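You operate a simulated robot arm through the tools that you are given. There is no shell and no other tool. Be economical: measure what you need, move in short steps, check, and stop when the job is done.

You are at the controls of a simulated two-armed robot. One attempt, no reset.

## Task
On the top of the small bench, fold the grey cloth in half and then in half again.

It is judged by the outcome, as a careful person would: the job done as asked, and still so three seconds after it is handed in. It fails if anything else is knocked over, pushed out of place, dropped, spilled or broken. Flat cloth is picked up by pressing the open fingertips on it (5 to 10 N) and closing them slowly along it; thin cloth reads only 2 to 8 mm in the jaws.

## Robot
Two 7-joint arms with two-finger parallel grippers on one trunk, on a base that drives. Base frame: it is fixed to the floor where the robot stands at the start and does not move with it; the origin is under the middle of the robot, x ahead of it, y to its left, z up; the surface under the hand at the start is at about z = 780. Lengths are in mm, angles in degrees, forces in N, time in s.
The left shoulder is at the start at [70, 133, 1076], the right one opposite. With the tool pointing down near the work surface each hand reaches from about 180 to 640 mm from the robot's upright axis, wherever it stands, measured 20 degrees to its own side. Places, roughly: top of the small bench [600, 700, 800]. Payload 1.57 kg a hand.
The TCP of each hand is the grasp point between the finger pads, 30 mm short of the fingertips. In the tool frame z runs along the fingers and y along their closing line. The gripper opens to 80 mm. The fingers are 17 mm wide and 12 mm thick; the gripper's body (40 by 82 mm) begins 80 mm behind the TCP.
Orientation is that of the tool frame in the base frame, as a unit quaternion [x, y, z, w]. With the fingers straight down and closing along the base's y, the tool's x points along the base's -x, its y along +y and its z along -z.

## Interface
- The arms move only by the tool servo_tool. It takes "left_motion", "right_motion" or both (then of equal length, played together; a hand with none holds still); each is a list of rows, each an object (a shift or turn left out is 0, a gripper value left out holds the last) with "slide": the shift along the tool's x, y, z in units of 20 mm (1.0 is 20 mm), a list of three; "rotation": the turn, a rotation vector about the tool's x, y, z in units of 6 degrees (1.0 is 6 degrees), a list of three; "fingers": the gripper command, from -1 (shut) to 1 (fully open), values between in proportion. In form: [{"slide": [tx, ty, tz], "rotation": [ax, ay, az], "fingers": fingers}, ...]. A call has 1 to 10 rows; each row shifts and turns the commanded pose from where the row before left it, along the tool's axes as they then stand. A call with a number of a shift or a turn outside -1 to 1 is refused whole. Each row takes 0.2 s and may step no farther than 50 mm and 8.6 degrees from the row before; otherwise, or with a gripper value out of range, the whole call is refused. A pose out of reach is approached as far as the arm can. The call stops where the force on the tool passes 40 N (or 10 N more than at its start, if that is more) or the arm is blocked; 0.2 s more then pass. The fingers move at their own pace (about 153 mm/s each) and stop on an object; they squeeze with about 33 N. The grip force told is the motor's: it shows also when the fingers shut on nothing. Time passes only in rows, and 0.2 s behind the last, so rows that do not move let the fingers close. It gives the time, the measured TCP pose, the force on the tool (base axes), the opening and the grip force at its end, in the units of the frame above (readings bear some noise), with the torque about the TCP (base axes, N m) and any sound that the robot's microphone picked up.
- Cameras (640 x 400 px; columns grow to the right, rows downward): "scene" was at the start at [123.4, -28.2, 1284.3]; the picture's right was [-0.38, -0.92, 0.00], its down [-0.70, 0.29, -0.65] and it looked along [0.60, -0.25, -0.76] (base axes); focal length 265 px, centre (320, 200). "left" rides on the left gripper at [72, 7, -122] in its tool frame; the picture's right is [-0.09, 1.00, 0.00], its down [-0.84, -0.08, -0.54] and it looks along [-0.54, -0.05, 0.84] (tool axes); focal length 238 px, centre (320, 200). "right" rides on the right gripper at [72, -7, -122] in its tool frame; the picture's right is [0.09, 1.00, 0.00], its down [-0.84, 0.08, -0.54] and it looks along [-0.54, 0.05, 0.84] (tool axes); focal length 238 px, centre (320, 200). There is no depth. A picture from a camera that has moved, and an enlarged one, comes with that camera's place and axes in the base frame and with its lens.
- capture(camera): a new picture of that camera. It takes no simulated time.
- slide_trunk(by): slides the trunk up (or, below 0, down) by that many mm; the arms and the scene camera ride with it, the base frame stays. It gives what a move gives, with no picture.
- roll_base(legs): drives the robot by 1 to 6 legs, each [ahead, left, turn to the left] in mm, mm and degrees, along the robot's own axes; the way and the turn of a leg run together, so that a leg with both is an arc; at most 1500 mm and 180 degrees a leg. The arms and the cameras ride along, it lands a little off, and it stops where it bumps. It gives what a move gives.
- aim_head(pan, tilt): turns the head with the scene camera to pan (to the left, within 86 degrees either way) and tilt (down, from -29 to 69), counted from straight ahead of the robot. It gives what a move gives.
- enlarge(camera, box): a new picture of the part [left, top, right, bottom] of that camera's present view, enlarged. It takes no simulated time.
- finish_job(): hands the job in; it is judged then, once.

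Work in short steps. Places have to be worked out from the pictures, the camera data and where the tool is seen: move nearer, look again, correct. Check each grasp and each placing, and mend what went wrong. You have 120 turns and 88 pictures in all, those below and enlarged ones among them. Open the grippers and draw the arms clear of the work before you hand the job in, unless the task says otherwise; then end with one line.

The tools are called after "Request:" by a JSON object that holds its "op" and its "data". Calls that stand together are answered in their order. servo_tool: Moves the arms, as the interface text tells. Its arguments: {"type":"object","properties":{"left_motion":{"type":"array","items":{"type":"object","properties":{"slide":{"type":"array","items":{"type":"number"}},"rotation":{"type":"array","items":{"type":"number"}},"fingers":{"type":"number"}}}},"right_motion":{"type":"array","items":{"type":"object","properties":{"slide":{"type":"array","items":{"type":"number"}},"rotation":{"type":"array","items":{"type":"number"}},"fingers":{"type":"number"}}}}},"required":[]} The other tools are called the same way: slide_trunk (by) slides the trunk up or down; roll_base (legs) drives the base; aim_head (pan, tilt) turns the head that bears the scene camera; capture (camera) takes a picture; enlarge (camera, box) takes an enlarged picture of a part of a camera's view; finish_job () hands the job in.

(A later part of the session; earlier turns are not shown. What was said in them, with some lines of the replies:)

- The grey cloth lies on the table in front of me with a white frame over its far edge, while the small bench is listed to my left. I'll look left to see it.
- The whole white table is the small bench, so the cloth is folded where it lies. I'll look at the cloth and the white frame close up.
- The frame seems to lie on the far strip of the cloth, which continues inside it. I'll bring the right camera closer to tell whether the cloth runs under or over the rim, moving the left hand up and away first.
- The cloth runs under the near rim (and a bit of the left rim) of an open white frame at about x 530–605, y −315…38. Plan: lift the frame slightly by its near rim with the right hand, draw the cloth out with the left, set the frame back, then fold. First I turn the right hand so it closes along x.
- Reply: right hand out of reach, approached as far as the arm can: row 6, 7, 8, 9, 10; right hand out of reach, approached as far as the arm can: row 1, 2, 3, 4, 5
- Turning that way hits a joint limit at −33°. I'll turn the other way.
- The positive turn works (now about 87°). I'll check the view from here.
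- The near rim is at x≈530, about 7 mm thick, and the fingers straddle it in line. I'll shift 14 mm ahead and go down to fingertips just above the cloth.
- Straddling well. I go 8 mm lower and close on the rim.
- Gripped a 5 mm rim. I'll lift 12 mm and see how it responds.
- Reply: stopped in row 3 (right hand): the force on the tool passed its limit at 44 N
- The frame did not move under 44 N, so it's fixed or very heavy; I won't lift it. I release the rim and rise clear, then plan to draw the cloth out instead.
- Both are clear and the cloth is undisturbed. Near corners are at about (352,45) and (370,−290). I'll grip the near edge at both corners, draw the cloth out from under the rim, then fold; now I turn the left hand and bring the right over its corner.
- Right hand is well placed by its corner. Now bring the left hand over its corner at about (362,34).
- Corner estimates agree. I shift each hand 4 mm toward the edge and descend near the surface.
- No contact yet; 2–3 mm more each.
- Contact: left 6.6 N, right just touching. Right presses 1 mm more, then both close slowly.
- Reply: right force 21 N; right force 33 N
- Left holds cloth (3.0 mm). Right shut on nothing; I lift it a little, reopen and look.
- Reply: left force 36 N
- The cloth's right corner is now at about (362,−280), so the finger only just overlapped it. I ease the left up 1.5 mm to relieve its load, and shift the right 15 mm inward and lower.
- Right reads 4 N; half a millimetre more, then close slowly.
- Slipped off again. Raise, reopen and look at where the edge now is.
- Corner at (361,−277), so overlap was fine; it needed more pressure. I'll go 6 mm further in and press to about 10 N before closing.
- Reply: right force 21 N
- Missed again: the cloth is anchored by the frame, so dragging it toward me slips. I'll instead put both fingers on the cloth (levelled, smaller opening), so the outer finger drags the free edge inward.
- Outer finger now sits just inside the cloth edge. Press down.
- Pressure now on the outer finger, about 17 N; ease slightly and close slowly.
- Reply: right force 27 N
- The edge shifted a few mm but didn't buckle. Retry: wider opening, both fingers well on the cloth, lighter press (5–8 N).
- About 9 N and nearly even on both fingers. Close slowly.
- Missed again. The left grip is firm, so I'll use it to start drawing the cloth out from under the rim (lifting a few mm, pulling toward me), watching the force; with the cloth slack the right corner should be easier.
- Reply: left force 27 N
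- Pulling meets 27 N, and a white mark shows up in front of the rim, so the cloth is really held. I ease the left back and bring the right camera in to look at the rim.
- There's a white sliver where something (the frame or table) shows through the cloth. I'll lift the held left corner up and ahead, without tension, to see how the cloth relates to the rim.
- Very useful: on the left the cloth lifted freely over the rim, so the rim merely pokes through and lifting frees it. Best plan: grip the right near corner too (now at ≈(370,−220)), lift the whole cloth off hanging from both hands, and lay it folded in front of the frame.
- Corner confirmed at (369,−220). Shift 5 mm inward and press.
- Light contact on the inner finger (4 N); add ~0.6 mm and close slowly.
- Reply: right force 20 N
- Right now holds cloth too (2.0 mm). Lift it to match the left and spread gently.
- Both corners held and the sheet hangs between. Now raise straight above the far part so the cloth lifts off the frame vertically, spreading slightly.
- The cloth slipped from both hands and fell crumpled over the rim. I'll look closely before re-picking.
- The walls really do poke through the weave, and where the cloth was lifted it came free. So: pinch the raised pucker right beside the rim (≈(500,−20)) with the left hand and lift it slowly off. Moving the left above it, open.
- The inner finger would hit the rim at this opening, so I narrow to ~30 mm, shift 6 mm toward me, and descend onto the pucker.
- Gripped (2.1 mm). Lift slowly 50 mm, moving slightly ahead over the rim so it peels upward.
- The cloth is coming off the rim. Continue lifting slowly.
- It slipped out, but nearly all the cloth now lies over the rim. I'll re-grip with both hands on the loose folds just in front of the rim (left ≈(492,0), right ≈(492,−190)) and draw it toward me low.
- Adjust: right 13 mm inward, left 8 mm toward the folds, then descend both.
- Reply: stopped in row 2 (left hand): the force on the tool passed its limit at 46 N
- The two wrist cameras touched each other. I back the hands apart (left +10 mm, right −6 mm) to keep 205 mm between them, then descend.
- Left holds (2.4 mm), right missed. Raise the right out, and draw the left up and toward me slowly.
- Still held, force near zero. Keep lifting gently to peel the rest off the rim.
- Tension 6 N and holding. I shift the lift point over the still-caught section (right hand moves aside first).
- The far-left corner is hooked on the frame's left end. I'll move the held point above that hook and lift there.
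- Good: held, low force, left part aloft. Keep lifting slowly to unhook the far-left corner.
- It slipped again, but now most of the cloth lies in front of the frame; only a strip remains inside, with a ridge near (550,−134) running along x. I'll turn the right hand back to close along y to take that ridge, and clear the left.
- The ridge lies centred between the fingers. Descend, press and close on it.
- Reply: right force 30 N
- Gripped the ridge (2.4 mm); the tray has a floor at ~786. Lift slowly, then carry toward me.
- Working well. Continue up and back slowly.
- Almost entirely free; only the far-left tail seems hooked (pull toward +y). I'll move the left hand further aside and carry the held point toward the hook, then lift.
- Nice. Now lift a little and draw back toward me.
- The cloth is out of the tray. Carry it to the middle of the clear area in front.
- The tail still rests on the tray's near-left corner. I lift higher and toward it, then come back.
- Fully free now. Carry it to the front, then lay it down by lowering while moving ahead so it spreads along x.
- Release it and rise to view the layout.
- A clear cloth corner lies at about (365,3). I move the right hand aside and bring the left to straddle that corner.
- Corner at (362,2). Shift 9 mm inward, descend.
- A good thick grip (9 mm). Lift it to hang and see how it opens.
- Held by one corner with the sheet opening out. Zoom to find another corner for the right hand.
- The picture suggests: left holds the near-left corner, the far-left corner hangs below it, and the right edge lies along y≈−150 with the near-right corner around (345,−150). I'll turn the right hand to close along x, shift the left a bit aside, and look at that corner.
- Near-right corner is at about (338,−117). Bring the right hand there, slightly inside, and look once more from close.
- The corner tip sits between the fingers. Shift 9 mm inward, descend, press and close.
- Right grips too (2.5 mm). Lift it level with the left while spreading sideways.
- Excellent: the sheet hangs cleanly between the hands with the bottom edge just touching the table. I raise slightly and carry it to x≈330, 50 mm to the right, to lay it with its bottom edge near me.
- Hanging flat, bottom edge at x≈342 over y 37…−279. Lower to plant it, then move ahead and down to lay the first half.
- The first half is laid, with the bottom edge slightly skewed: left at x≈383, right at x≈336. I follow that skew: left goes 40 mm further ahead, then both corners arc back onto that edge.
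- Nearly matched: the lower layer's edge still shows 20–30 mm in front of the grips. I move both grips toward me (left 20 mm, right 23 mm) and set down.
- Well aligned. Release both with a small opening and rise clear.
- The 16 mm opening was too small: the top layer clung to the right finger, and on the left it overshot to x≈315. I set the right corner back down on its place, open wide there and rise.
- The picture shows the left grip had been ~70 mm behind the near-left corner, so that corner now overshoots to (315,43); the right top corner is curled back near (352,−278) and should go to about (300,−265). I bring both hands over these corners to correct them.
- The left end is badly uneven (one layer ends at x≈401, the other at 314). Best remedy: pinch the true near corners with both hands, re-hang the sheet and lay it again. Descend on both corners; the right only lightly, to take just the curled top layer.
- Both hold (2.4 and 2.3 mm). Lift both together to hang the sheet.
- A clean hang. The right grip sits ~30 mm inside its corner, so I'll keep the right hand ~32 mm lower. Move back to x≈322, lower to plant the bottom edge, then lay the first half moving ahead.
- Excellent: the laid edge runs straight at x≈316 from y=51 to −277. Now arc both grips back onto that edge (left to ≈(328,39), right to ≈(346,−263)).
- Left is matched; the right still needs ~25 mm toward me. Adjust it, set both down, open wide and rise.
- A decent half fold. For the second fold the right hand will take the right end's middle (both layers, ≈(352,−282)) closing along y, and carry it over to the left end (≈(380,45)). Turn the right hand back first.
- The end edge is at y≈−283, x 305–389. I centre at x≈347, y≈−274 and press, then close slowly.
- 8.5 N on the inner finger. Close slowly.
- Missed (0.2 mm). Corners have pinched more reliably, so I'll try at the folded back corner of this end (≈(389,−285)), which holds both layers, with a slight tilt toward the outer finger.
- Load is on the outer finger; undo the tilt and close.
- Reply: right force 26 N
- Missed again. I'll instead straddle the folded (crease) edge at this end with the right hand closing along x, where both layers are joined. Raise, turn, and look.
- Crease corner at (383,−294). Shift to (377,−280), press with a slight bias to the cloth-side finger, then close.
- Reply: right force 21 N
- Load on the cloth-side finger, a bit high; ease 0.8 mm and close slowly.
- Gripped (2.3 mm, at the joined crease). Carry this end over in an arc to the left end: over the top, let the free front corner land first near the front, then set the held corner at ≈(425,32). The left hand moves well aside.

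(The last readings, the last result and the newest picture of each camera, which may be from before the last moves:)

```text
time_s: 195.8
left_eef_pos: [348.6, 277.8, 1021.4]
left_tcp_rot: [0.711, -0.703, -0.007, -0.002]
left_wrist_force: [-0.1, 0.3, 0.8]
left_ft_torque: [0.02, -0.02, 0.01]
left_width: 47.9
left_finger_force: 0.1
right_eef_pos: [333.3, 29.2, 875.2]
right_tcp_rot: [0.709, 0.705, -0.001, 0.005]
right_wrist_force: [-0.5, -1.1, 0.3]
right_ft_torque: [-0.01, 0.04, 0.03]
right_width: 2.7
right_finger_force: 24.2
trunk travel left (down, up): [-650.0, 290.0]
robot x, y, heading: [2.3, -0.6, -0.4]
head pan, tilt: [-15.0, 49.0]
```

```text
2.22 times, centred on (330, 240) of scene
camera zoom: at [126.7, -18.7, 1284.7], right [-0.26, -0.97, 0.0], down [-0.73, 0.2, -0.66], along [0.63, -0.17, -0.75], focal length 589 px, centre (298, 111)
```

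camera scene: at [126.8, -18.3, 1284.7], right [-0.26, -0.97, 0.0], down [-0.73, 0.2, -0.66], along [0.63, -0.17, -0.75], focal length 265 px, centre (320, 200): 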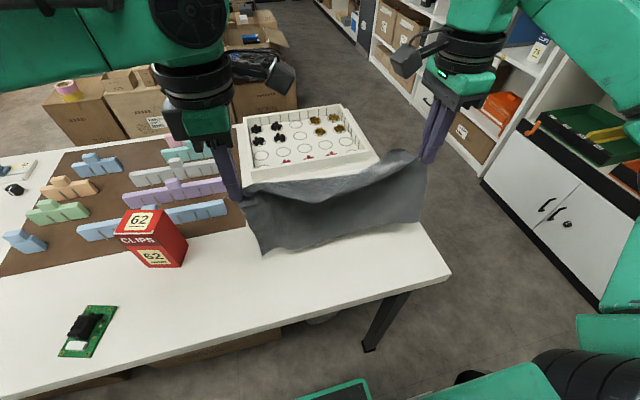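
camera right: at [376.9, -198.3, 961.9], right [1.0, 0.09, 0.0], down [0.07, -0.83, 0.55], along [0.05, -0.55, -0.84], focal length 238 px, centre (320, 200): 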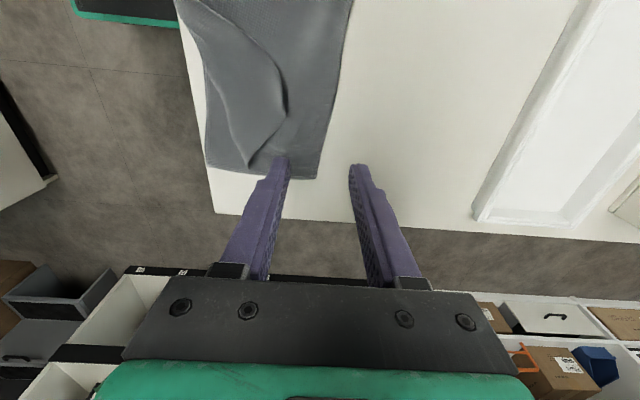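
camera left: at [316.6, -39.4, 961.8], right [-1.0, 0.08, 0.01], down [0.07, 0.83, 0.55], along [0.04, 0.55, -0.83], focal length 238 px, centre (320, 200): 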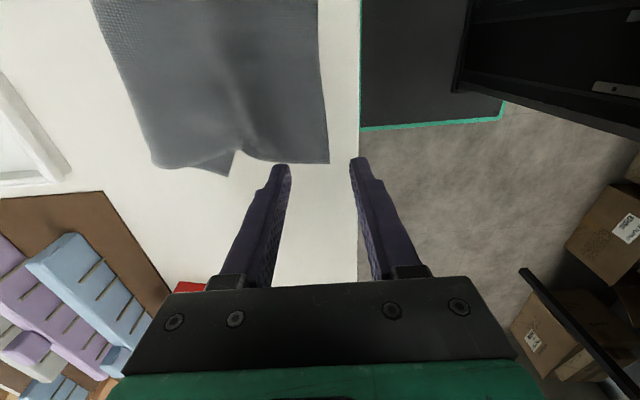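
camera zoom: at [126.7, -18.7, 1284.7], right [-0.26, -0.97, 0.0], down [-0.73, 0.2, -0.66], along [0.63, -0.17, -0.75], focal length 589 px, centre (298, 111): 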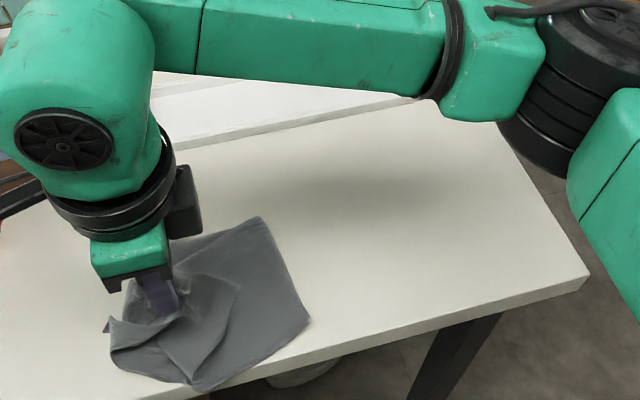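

The whole cloth slid ~45 mm left while folding; the fold line is at y≈−65 and the left end at y≈94, so the halves still match. The held corner should go to ≈(427,84). Move there, set down, open and rise.

Request:
{"op": "servo_tool", "data": {"right_motion": [{"slide": [0.75, 0, 0.1]}, {"slide": [0.75, 0, 0.1]}, {"slide": [0.75, 0.1, 0.1]}, {"slide": [0.15, 0.75, 0.35]}, {"slide": [0.15, 0.75, 0.35]}, {"slide": [0.15, 0.75, 0.35]}, {"slide": [0, 0.75, 0.5]}, {"slide": [0, 0.75, 0.5]}, {"slide": [0, 0.75, 0.5]}, {}]}}

Request:
{"op": "servo_tool", "data": {"right_motion": [{"slide": [0, 0, 0.2]}, {}, {"fingers": -0.6}, {"fingers": -0.2}, {"fingers": 0.1}, {}, {"slide": [0, 0, -0.3]}, {"slide": [0, 0, -0.8]}, {"slide": [0, 0, -1]}, {"slide": [0, 0, -1]}]}}

Request:
{"op": "servo_tool", "data": {"right_motion": [{"slide": [-0.5, 0, -1]}, {"slide": [-1, 0, -1]}, {"slide": [-1, 0, -1]}, {"slide": [-1, 0, 0]}, {"slide": [-1, 0, 0]}, {"slide": [-1, 0, 0]}, {"slide": [-1, 0, 0]}, {"slide": [-1, 0, 0]}, {"slide": [-1, 0, 0]}, {"slide": [-1, 0, 0]}]}}

Request:
{"op": "enlarge", "data": {"camera": "scene", "box": [200, 170, 440, 330]}}

```text
time_s: 198.0
left_eef_pos: [348.6, 276.6, 1021.2]
left_tcp_rot: [0.71, -0.704, -0.008, -0.003]
left_wrist_force: [-0.2, -0.6, 0.5]
left_ft_torque: [0.01, 0.01, -0.03]
left_width: 48.1
left_finger_force: 0.1
right_eef_pos: [426.0, 82.9, 819.2]
right_tcp_rot: [0.709, 0.706, -0.001, 0.005]
right_wrist_force: [-0.6, -0.3, 1.7]
right_ft_torque: [0.01, 0.01, 0.04]
right_width: 2.7
right_finger_force: 24.0
trunk travel left (down, up): [-650.0, 290.0]
robot x, y, heading: [0.7, 1.5, -0.1]
head pan, tilt: [-15.0, 49.0]
```

```text
time_s: 200.2
left_eef_pos: [348.9, 276.3, 1021.7]
left_tcp_rot: [0.71, -0.704, -0.007, -0.002]
left_wrist_force: [0.6, -0.7, -0.3]
left_ft_torque: [-0.01, 0.01, 0.0]
left_width: 48.1
left_finger_force: 0.1
right_eef_pos: [425.2, 80.7, 879.7]
right_tcp_rot: [0.709, 0.705, -0.001, 0.005]
right_wrist_force: [0.3, -0.5, -0.3]
right_ft_torque: [-0.01, -0.01, 0.0]
right_width: 44.0
right_finger_force: 0.0
trunk travel left (down, up): [-650.0, 290.0]
robot x, y, heading: [2.9, 0.4, 0.0]
head pan, tilt: [-15.0, 49.0]
```

```text
time_s: 202.4
left_eef_pos: [347.9, 275.8, 1022.4]
left_tcp_rot: [0.711, -0.703, -0.008, -0.002]
left_wrist_force: [-0.2, -0.9, 0.3]
left_ft_torque: [0.0, -0.03, 0.01]
left_width: 47.9
left_finger_force: 0.0
right_eef_pos: [424.4, -108.0, 940.8]
right_tcp_rot: [0.708, 0.706, 0.0, 0.005]
right_wrist_force: [-0.2, -0.8, 0.1]
right_ft_torque: [0.05, 0.03, -0.02]
right_width: 44.0
right_finger_force: 0.0
trunk travel left (down, up): [-650.0, 290.0]
robot x, y, heading: [-1.2, 1.9, -0.0]
head pan, tilt: [-15.0, 49.0]
```

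```text
2.50 times, centred on (320, 250) of scene
camera zoom: at [126.6, -19.3, 1284.7], right [-0.26, -0.97, 0.0], down [-0.73, 0.2, -0.66], along [0.63, -0.17, -0.75], focal length 662 px, centre (320, 75)
```

zoom: 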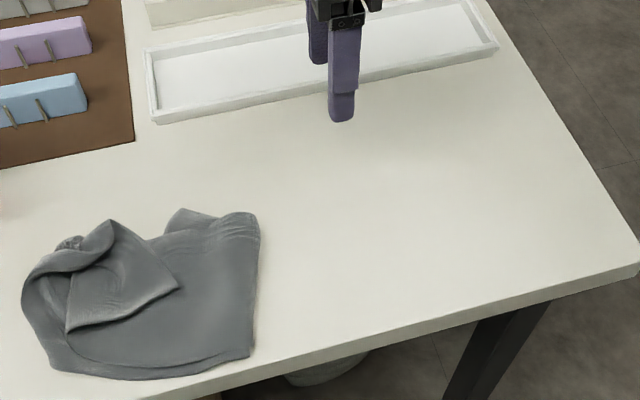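

Folded to a quarter, except the upper end's free front corner has flipped inward (tip ≈(361,32)); it should lie near (335,105). I'll pinch that tip lightly with the right hand and unfold it outward.

Request:
{"op": "servo_tool", "data": {"right_motion": [{"slide": [0.96, -0.34, 0.4]}, {"slide": [0.96, -0.34, 0.5]}, {"slide": [0.96, -0.34, 0.6]}, {"slide": [0.96, -0.34, 0.7]}, {"slide": [0.96, -0.34, 0.7]}, {"slide": [0.96, -0.34, 0.7]}, {"slide": [0.96, -0.34, 0.7]}, {"slide": [0.96, -0.34, 0.7]}, {}]}}

Request:
{"op": "servo_tool", "data": {"right_motion": [{"slide": [0, 0, 0.4]}, {"slide": [0, 0, 0.4]}, {"slide": [0, 0, 0.1]}, {}]}}

```text
time_s: 204.4
left_eef_pos: [349.1, 277.7, 1021.5]
left_tcp_rot: [0.711, -0.703, -0.008, -0.001]
left_wrist_force: [-0.6, 0.1, -0.3]
left_ft_torque: [0.03, 0.01, -0.01]
left_width: 48.2
left_finger_force: 0.0
right_eef_pos: [372.8, 44.8, 837.5]
right_tcp_rot: [0.709, 0.705, 0.0, 0.006]
right_wrist_force: [-0.2, 0.0, 0.1]
right_ft_torque: [0.01, 0.02, 0.03]
right_width: 44.2
right_finger_force: 0.0
trunk travel left (down, up): [-650.0, 290.0]
robot x, y, heading: [-0.4, 4.7, -0.2]
head pan, tilt: [-15.0, 49.0]
```

```text
time_s: 205.4
left_eef_pos: [348.4, 277.3, 1022.2]
left_tcp_rot: [0.71, -0.704, -0.008, -0.002]
left_wrist_force: [-0.6, 0.5, 0.1]
left_ft_torque: [-0.01, -0.01, -0.01]
left_width: 47.9
left_finger_force: 0.0
right_eef_pos: [370.6, 44.5, 820.4]
right_tcp_rot: [0.709, 0.705, 0.0, 0.004]
right_wrist_force: [0.0, 0.5, 0.4]
right_ft_torque: [0.03, 0.0, -0.01]
right_width: 44.1
right_finger_force: 0.0
trunk travel left (down, up): [-650.0, 290.0]
robot x, y, heading: [-0.3, -0.9, 0.0]
head pan, tilt: [-15.0, 49.0]
```

Request:
{"op": "servo_tool", "data": {"right_motion": [{"slide": [0, 0, 0.1]}, {"slide": [0, 0, 0.08]}, {}]}}

```text
time_s: 206.2
left_eef_pos: [349.6, 277.9, 1021.5]
left_tcp_rot: [0.711, -0.703, -0.008, -0.001]
left_wrist_force: [-0.5, -0.1, -0.5]
left_ft_torque: [0.0, -0.02, 0.01]
left_width: 48.0
left_finger_force: 0.0
right_eef_pos: [371.0, 44.3, 814.8]
right_tcp_rot: [0.708, 0.706, 0.0, 0.005]
right_wrist_force: [-0.3, 0.1, 1.7]
right_ft_torque: [0.0, 0.06, -0.02]
right_width: 43.9
right_finger_force: 0.1
trunk travel left (down, up): [-650.0, 290.0]
robot x, y, heading: [-0.9, 0.7, -0.0]
head pan, tilt: [-15.0, 49.0]
```

Light contact (≈2 N). Close slowly on the tip.

Request:
{"op": "servo_tool", "data": {"right_motion": [{"fingers": -0.05}, {"fingers": -0.2}, {"fingers": -0.35}, {"fingers": -0.5}, {"fingers": -0.6}, {"fingers": -0.7}, {"fingers": -0.8}, {"fingers": -0.9}, {"fingers": -1}, {}]}}

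```text
time_s: 208.4
left_eef_pos: [348.1, 276.4, 1022.2]
left_tcp_rot: [0.71, -0.704, -0.008, -0.002]
left_wrist_force: [-0.1, 0.5, 0.8]
left_ft_torque: [0.01, -0.01, -0.01]
left_width: 48.1
left_finger_force: 0.1
right_eef_pos: [371.8, 44.7, 816.0]
right_tcp_rot: [0.708, 0.706, 0.001, 0.005]
right_wrist_force: [-0.5, 0.7, 1.3]
right_ft_torque: [-0.01, 0.05, 0.02]
right_width: 2.4
right_finger_force: 23.4
trunk travel left (down, up): [-650.0, 290.0]
robot x, y, heading: [-0.9, 0.3, -0.0]
head pan, tilt: [-15.0, 49.0]
```

Gripped (2.4 mm). Lift 40 mm, swing it out to ≈(338,98), set down, open and rise.

Request:
{"op": "servo_tool", "data": {"right_motion": [{"slide": [0, 0, -0.7]}, {"slide": [0.2, -0.1, -0.8]}, {"slide": [0.5, -0.3, -0.5]}, {"slide": [0.6, -0.3, 0]}, {"slide": [0.6, -0.4, 0]}, {"slide": [0.5, -0.4, 0.4]}, {"slide": [0.3, -0.2, 0.7]}, {"slide": [0, 0, 0.7]}, {"slide": [0, 0, 0.2]}, {}]}}

Request:
{"op": "servo_tool", "data": {"right_motion": [{"fingers": -0.6}, {"fingers": -0.2}, {"fingers": 0.1}, {}, {"slide": [0, 0, -0.3]}, {"slide": [0, 0, -0.8]}, {"slide": [0, 0, -1]}, {"slide": [0, 0, -1]}, {"slide": [0, 0, -1]}, {"slide": [0, 0, -1]}]}}

Request:
{"op": "servo_tool", "data": {"right_motion": [{"slide": [-1, 0.3, 0]}, {"slide": [-1, 0.3, 0]}, {"slide": [-1, 0.3, 0]}, {"slide": [-1, 0.3, 0]}, {"slide": [-1, 0, 0]}, {"slide": [-1, 0, 0]}, {"slide": [-1, 0, 0]}, {"slide": [-1, 0, 0]}, {"slide": [-1, 0, 0]}, {"slide": [-1, 0, 0]}]}}

Request:
{"op": "capture", "data": {"camera": "scene"}}

```text
time_s: 210.6
left_eef_pos: [348.4, 276.8, 1020.8]
left_tcp_rot: [0.711, -0.703, -0.008, -0.002]
left_wrist_force: [0.1, -0.1, 0.0]
left_ft_torque: [0.04, 0.0, 0.03]
left_width: 48.0
left_finger_force: 0.0
right_eef_pos: [339.5, 99.9, 814.9]
right_tcp_rot: [0.709, 0.705, 0.0, 0.004]
right_wrist_force: [0.4, 0.1, 1.3]
right_ft_torque: [0.04, -0.01, -0.01]
right_width: 2.3
right_finger_force: 23.9
trunk travel left (down, up): [-650.0, 290.0]
robot x, y, heading: [-0.0, -1.4, -0.1]
head pan, tilt: [-15.0, 49.0]
```

```text
time_s: 212.8
left_eef_pos: [349.1, 276.3, 1021.5]
left_tcp_rot: [0.711, -0.703, -0.007, -0.002]
left_wrist_force: [0.4, -0.4, -0.4]
left_ft_torque: [0.0, 0.04, 0.0]
left_width: 48.1
left_finger_force: 0.1
right_eef_pos: [337.9, 99.3, 918.4]
right_tcp_rot: [0.708, 0.706, -0.001, 0.006]
right_wrist_force: [0.3, 1.1, 0.5]
right_ft_torque: [0.02, -0.01, 0.04]
right_width: 44.0
right_finger_force: 0.1
trunk travel left (down, up): [-650.0, 290.0]
robot x, y, heading: [-2.3, -3.5, -0.1]
head pan, tilt: [-15.0, 49.0]
```

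```text
time_s: 215.0
left_eef_pos: [348.6, 276.9, 1021.9]
left_tcp_rot: [0.711, -0.703, -0.007, -0.001]
left_wrist_force: [0.6, 0.3, -0.5]
left_ft_torque: [0.02, -0.01, 0.01]
left_width: 48.1
left_finger_force: 0.1
right_eef_pos: [360.5, -98.6, 918.3]
right_tcp_rot: [0.709, 0.706, 0.0, 0.005]
right_wrist_force: [0.6, -0.8, 1.1]
right_ft_torque: [0.01, 0.04, 0.0]
right_width: 44.4
right_finger_force: 0.1
trunk travel left (down, up): [-650.0, 290.0]
robot x, y, heading: [0.9, -2.9, 0.1]
head pan, tilt: [-15.0, 49.0]
```

```text
0 pictures are left
camera scene: at [126.6, -19.1, 1284.7], right [-0.26, -0.97, 0.0], down [-0.73, 0.2, -0.66], along [0.63, -0.17, -0.75], focal length 265 px, centre (320, 200)
```

scene: 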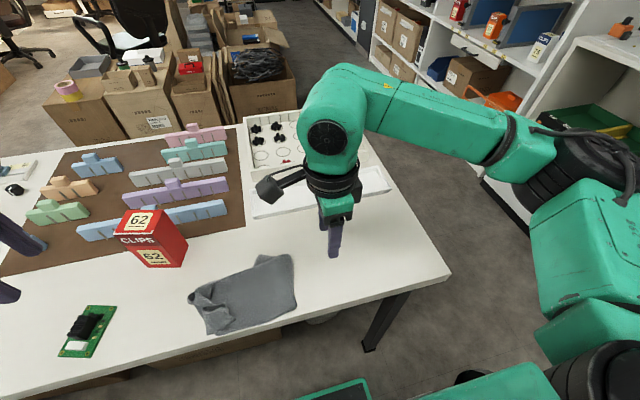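

The cloth now lies as a compact quarter fold on the bench, nothing else moved. Both grippers are open; I raise the right hand further clear before handing in.

Request:
{"op": "servo_tool", "data": {"right_motion": [{"slide": [-1, 0, -1]}, {"slide": [-1, 0, -1]}, {"slide": [-1, 0, -1]}, {"slide": [-1, 0, -1]}, {"slide": [-1, 0, -1]}, {}]}}

Request:
{"op": "finish_job", "data": {}}

```text
time_s: 216.4
left_eef_pos: [349.3, 277.5, 1022.6]
left_tcp_rot: [0.711, -0.703, -0.009, -0.001]
left_wrist_force: [0.9, -0.1, 1.0]
left_ft_torque: [-0.01, 0.01, -0.01]
left_width: 48.1
left_finger_force: 0.1
right_eef_pos: [358.2, -197.8, 1020.6]
right_tcp_rot: [0.709, 0.706, -0.001, 0.005]
right_wrist_force: [0.0, -0.2, 0.0]
right_ft_torque: [0.01, 0.01, -0.01]
right_width: 44.1
right_finger_force: 0.0
trunk travel left (down, up): [-650.0, 290.0]
robot x, y, heading: [0.1, -0.5, -0.3]
head pan, tilt: [-15.0, 49.0]
```

```text
The job is handed in.
```

The grey cloth is folded in half and in half again on the small bench, but the fold is not perfectly neat: there is a small wrinkle at its left end, the layer edges may be a few centimetres off, and it now lies left of where it started; nothing else looks moved in the last picture, and both grippers are open and clear.
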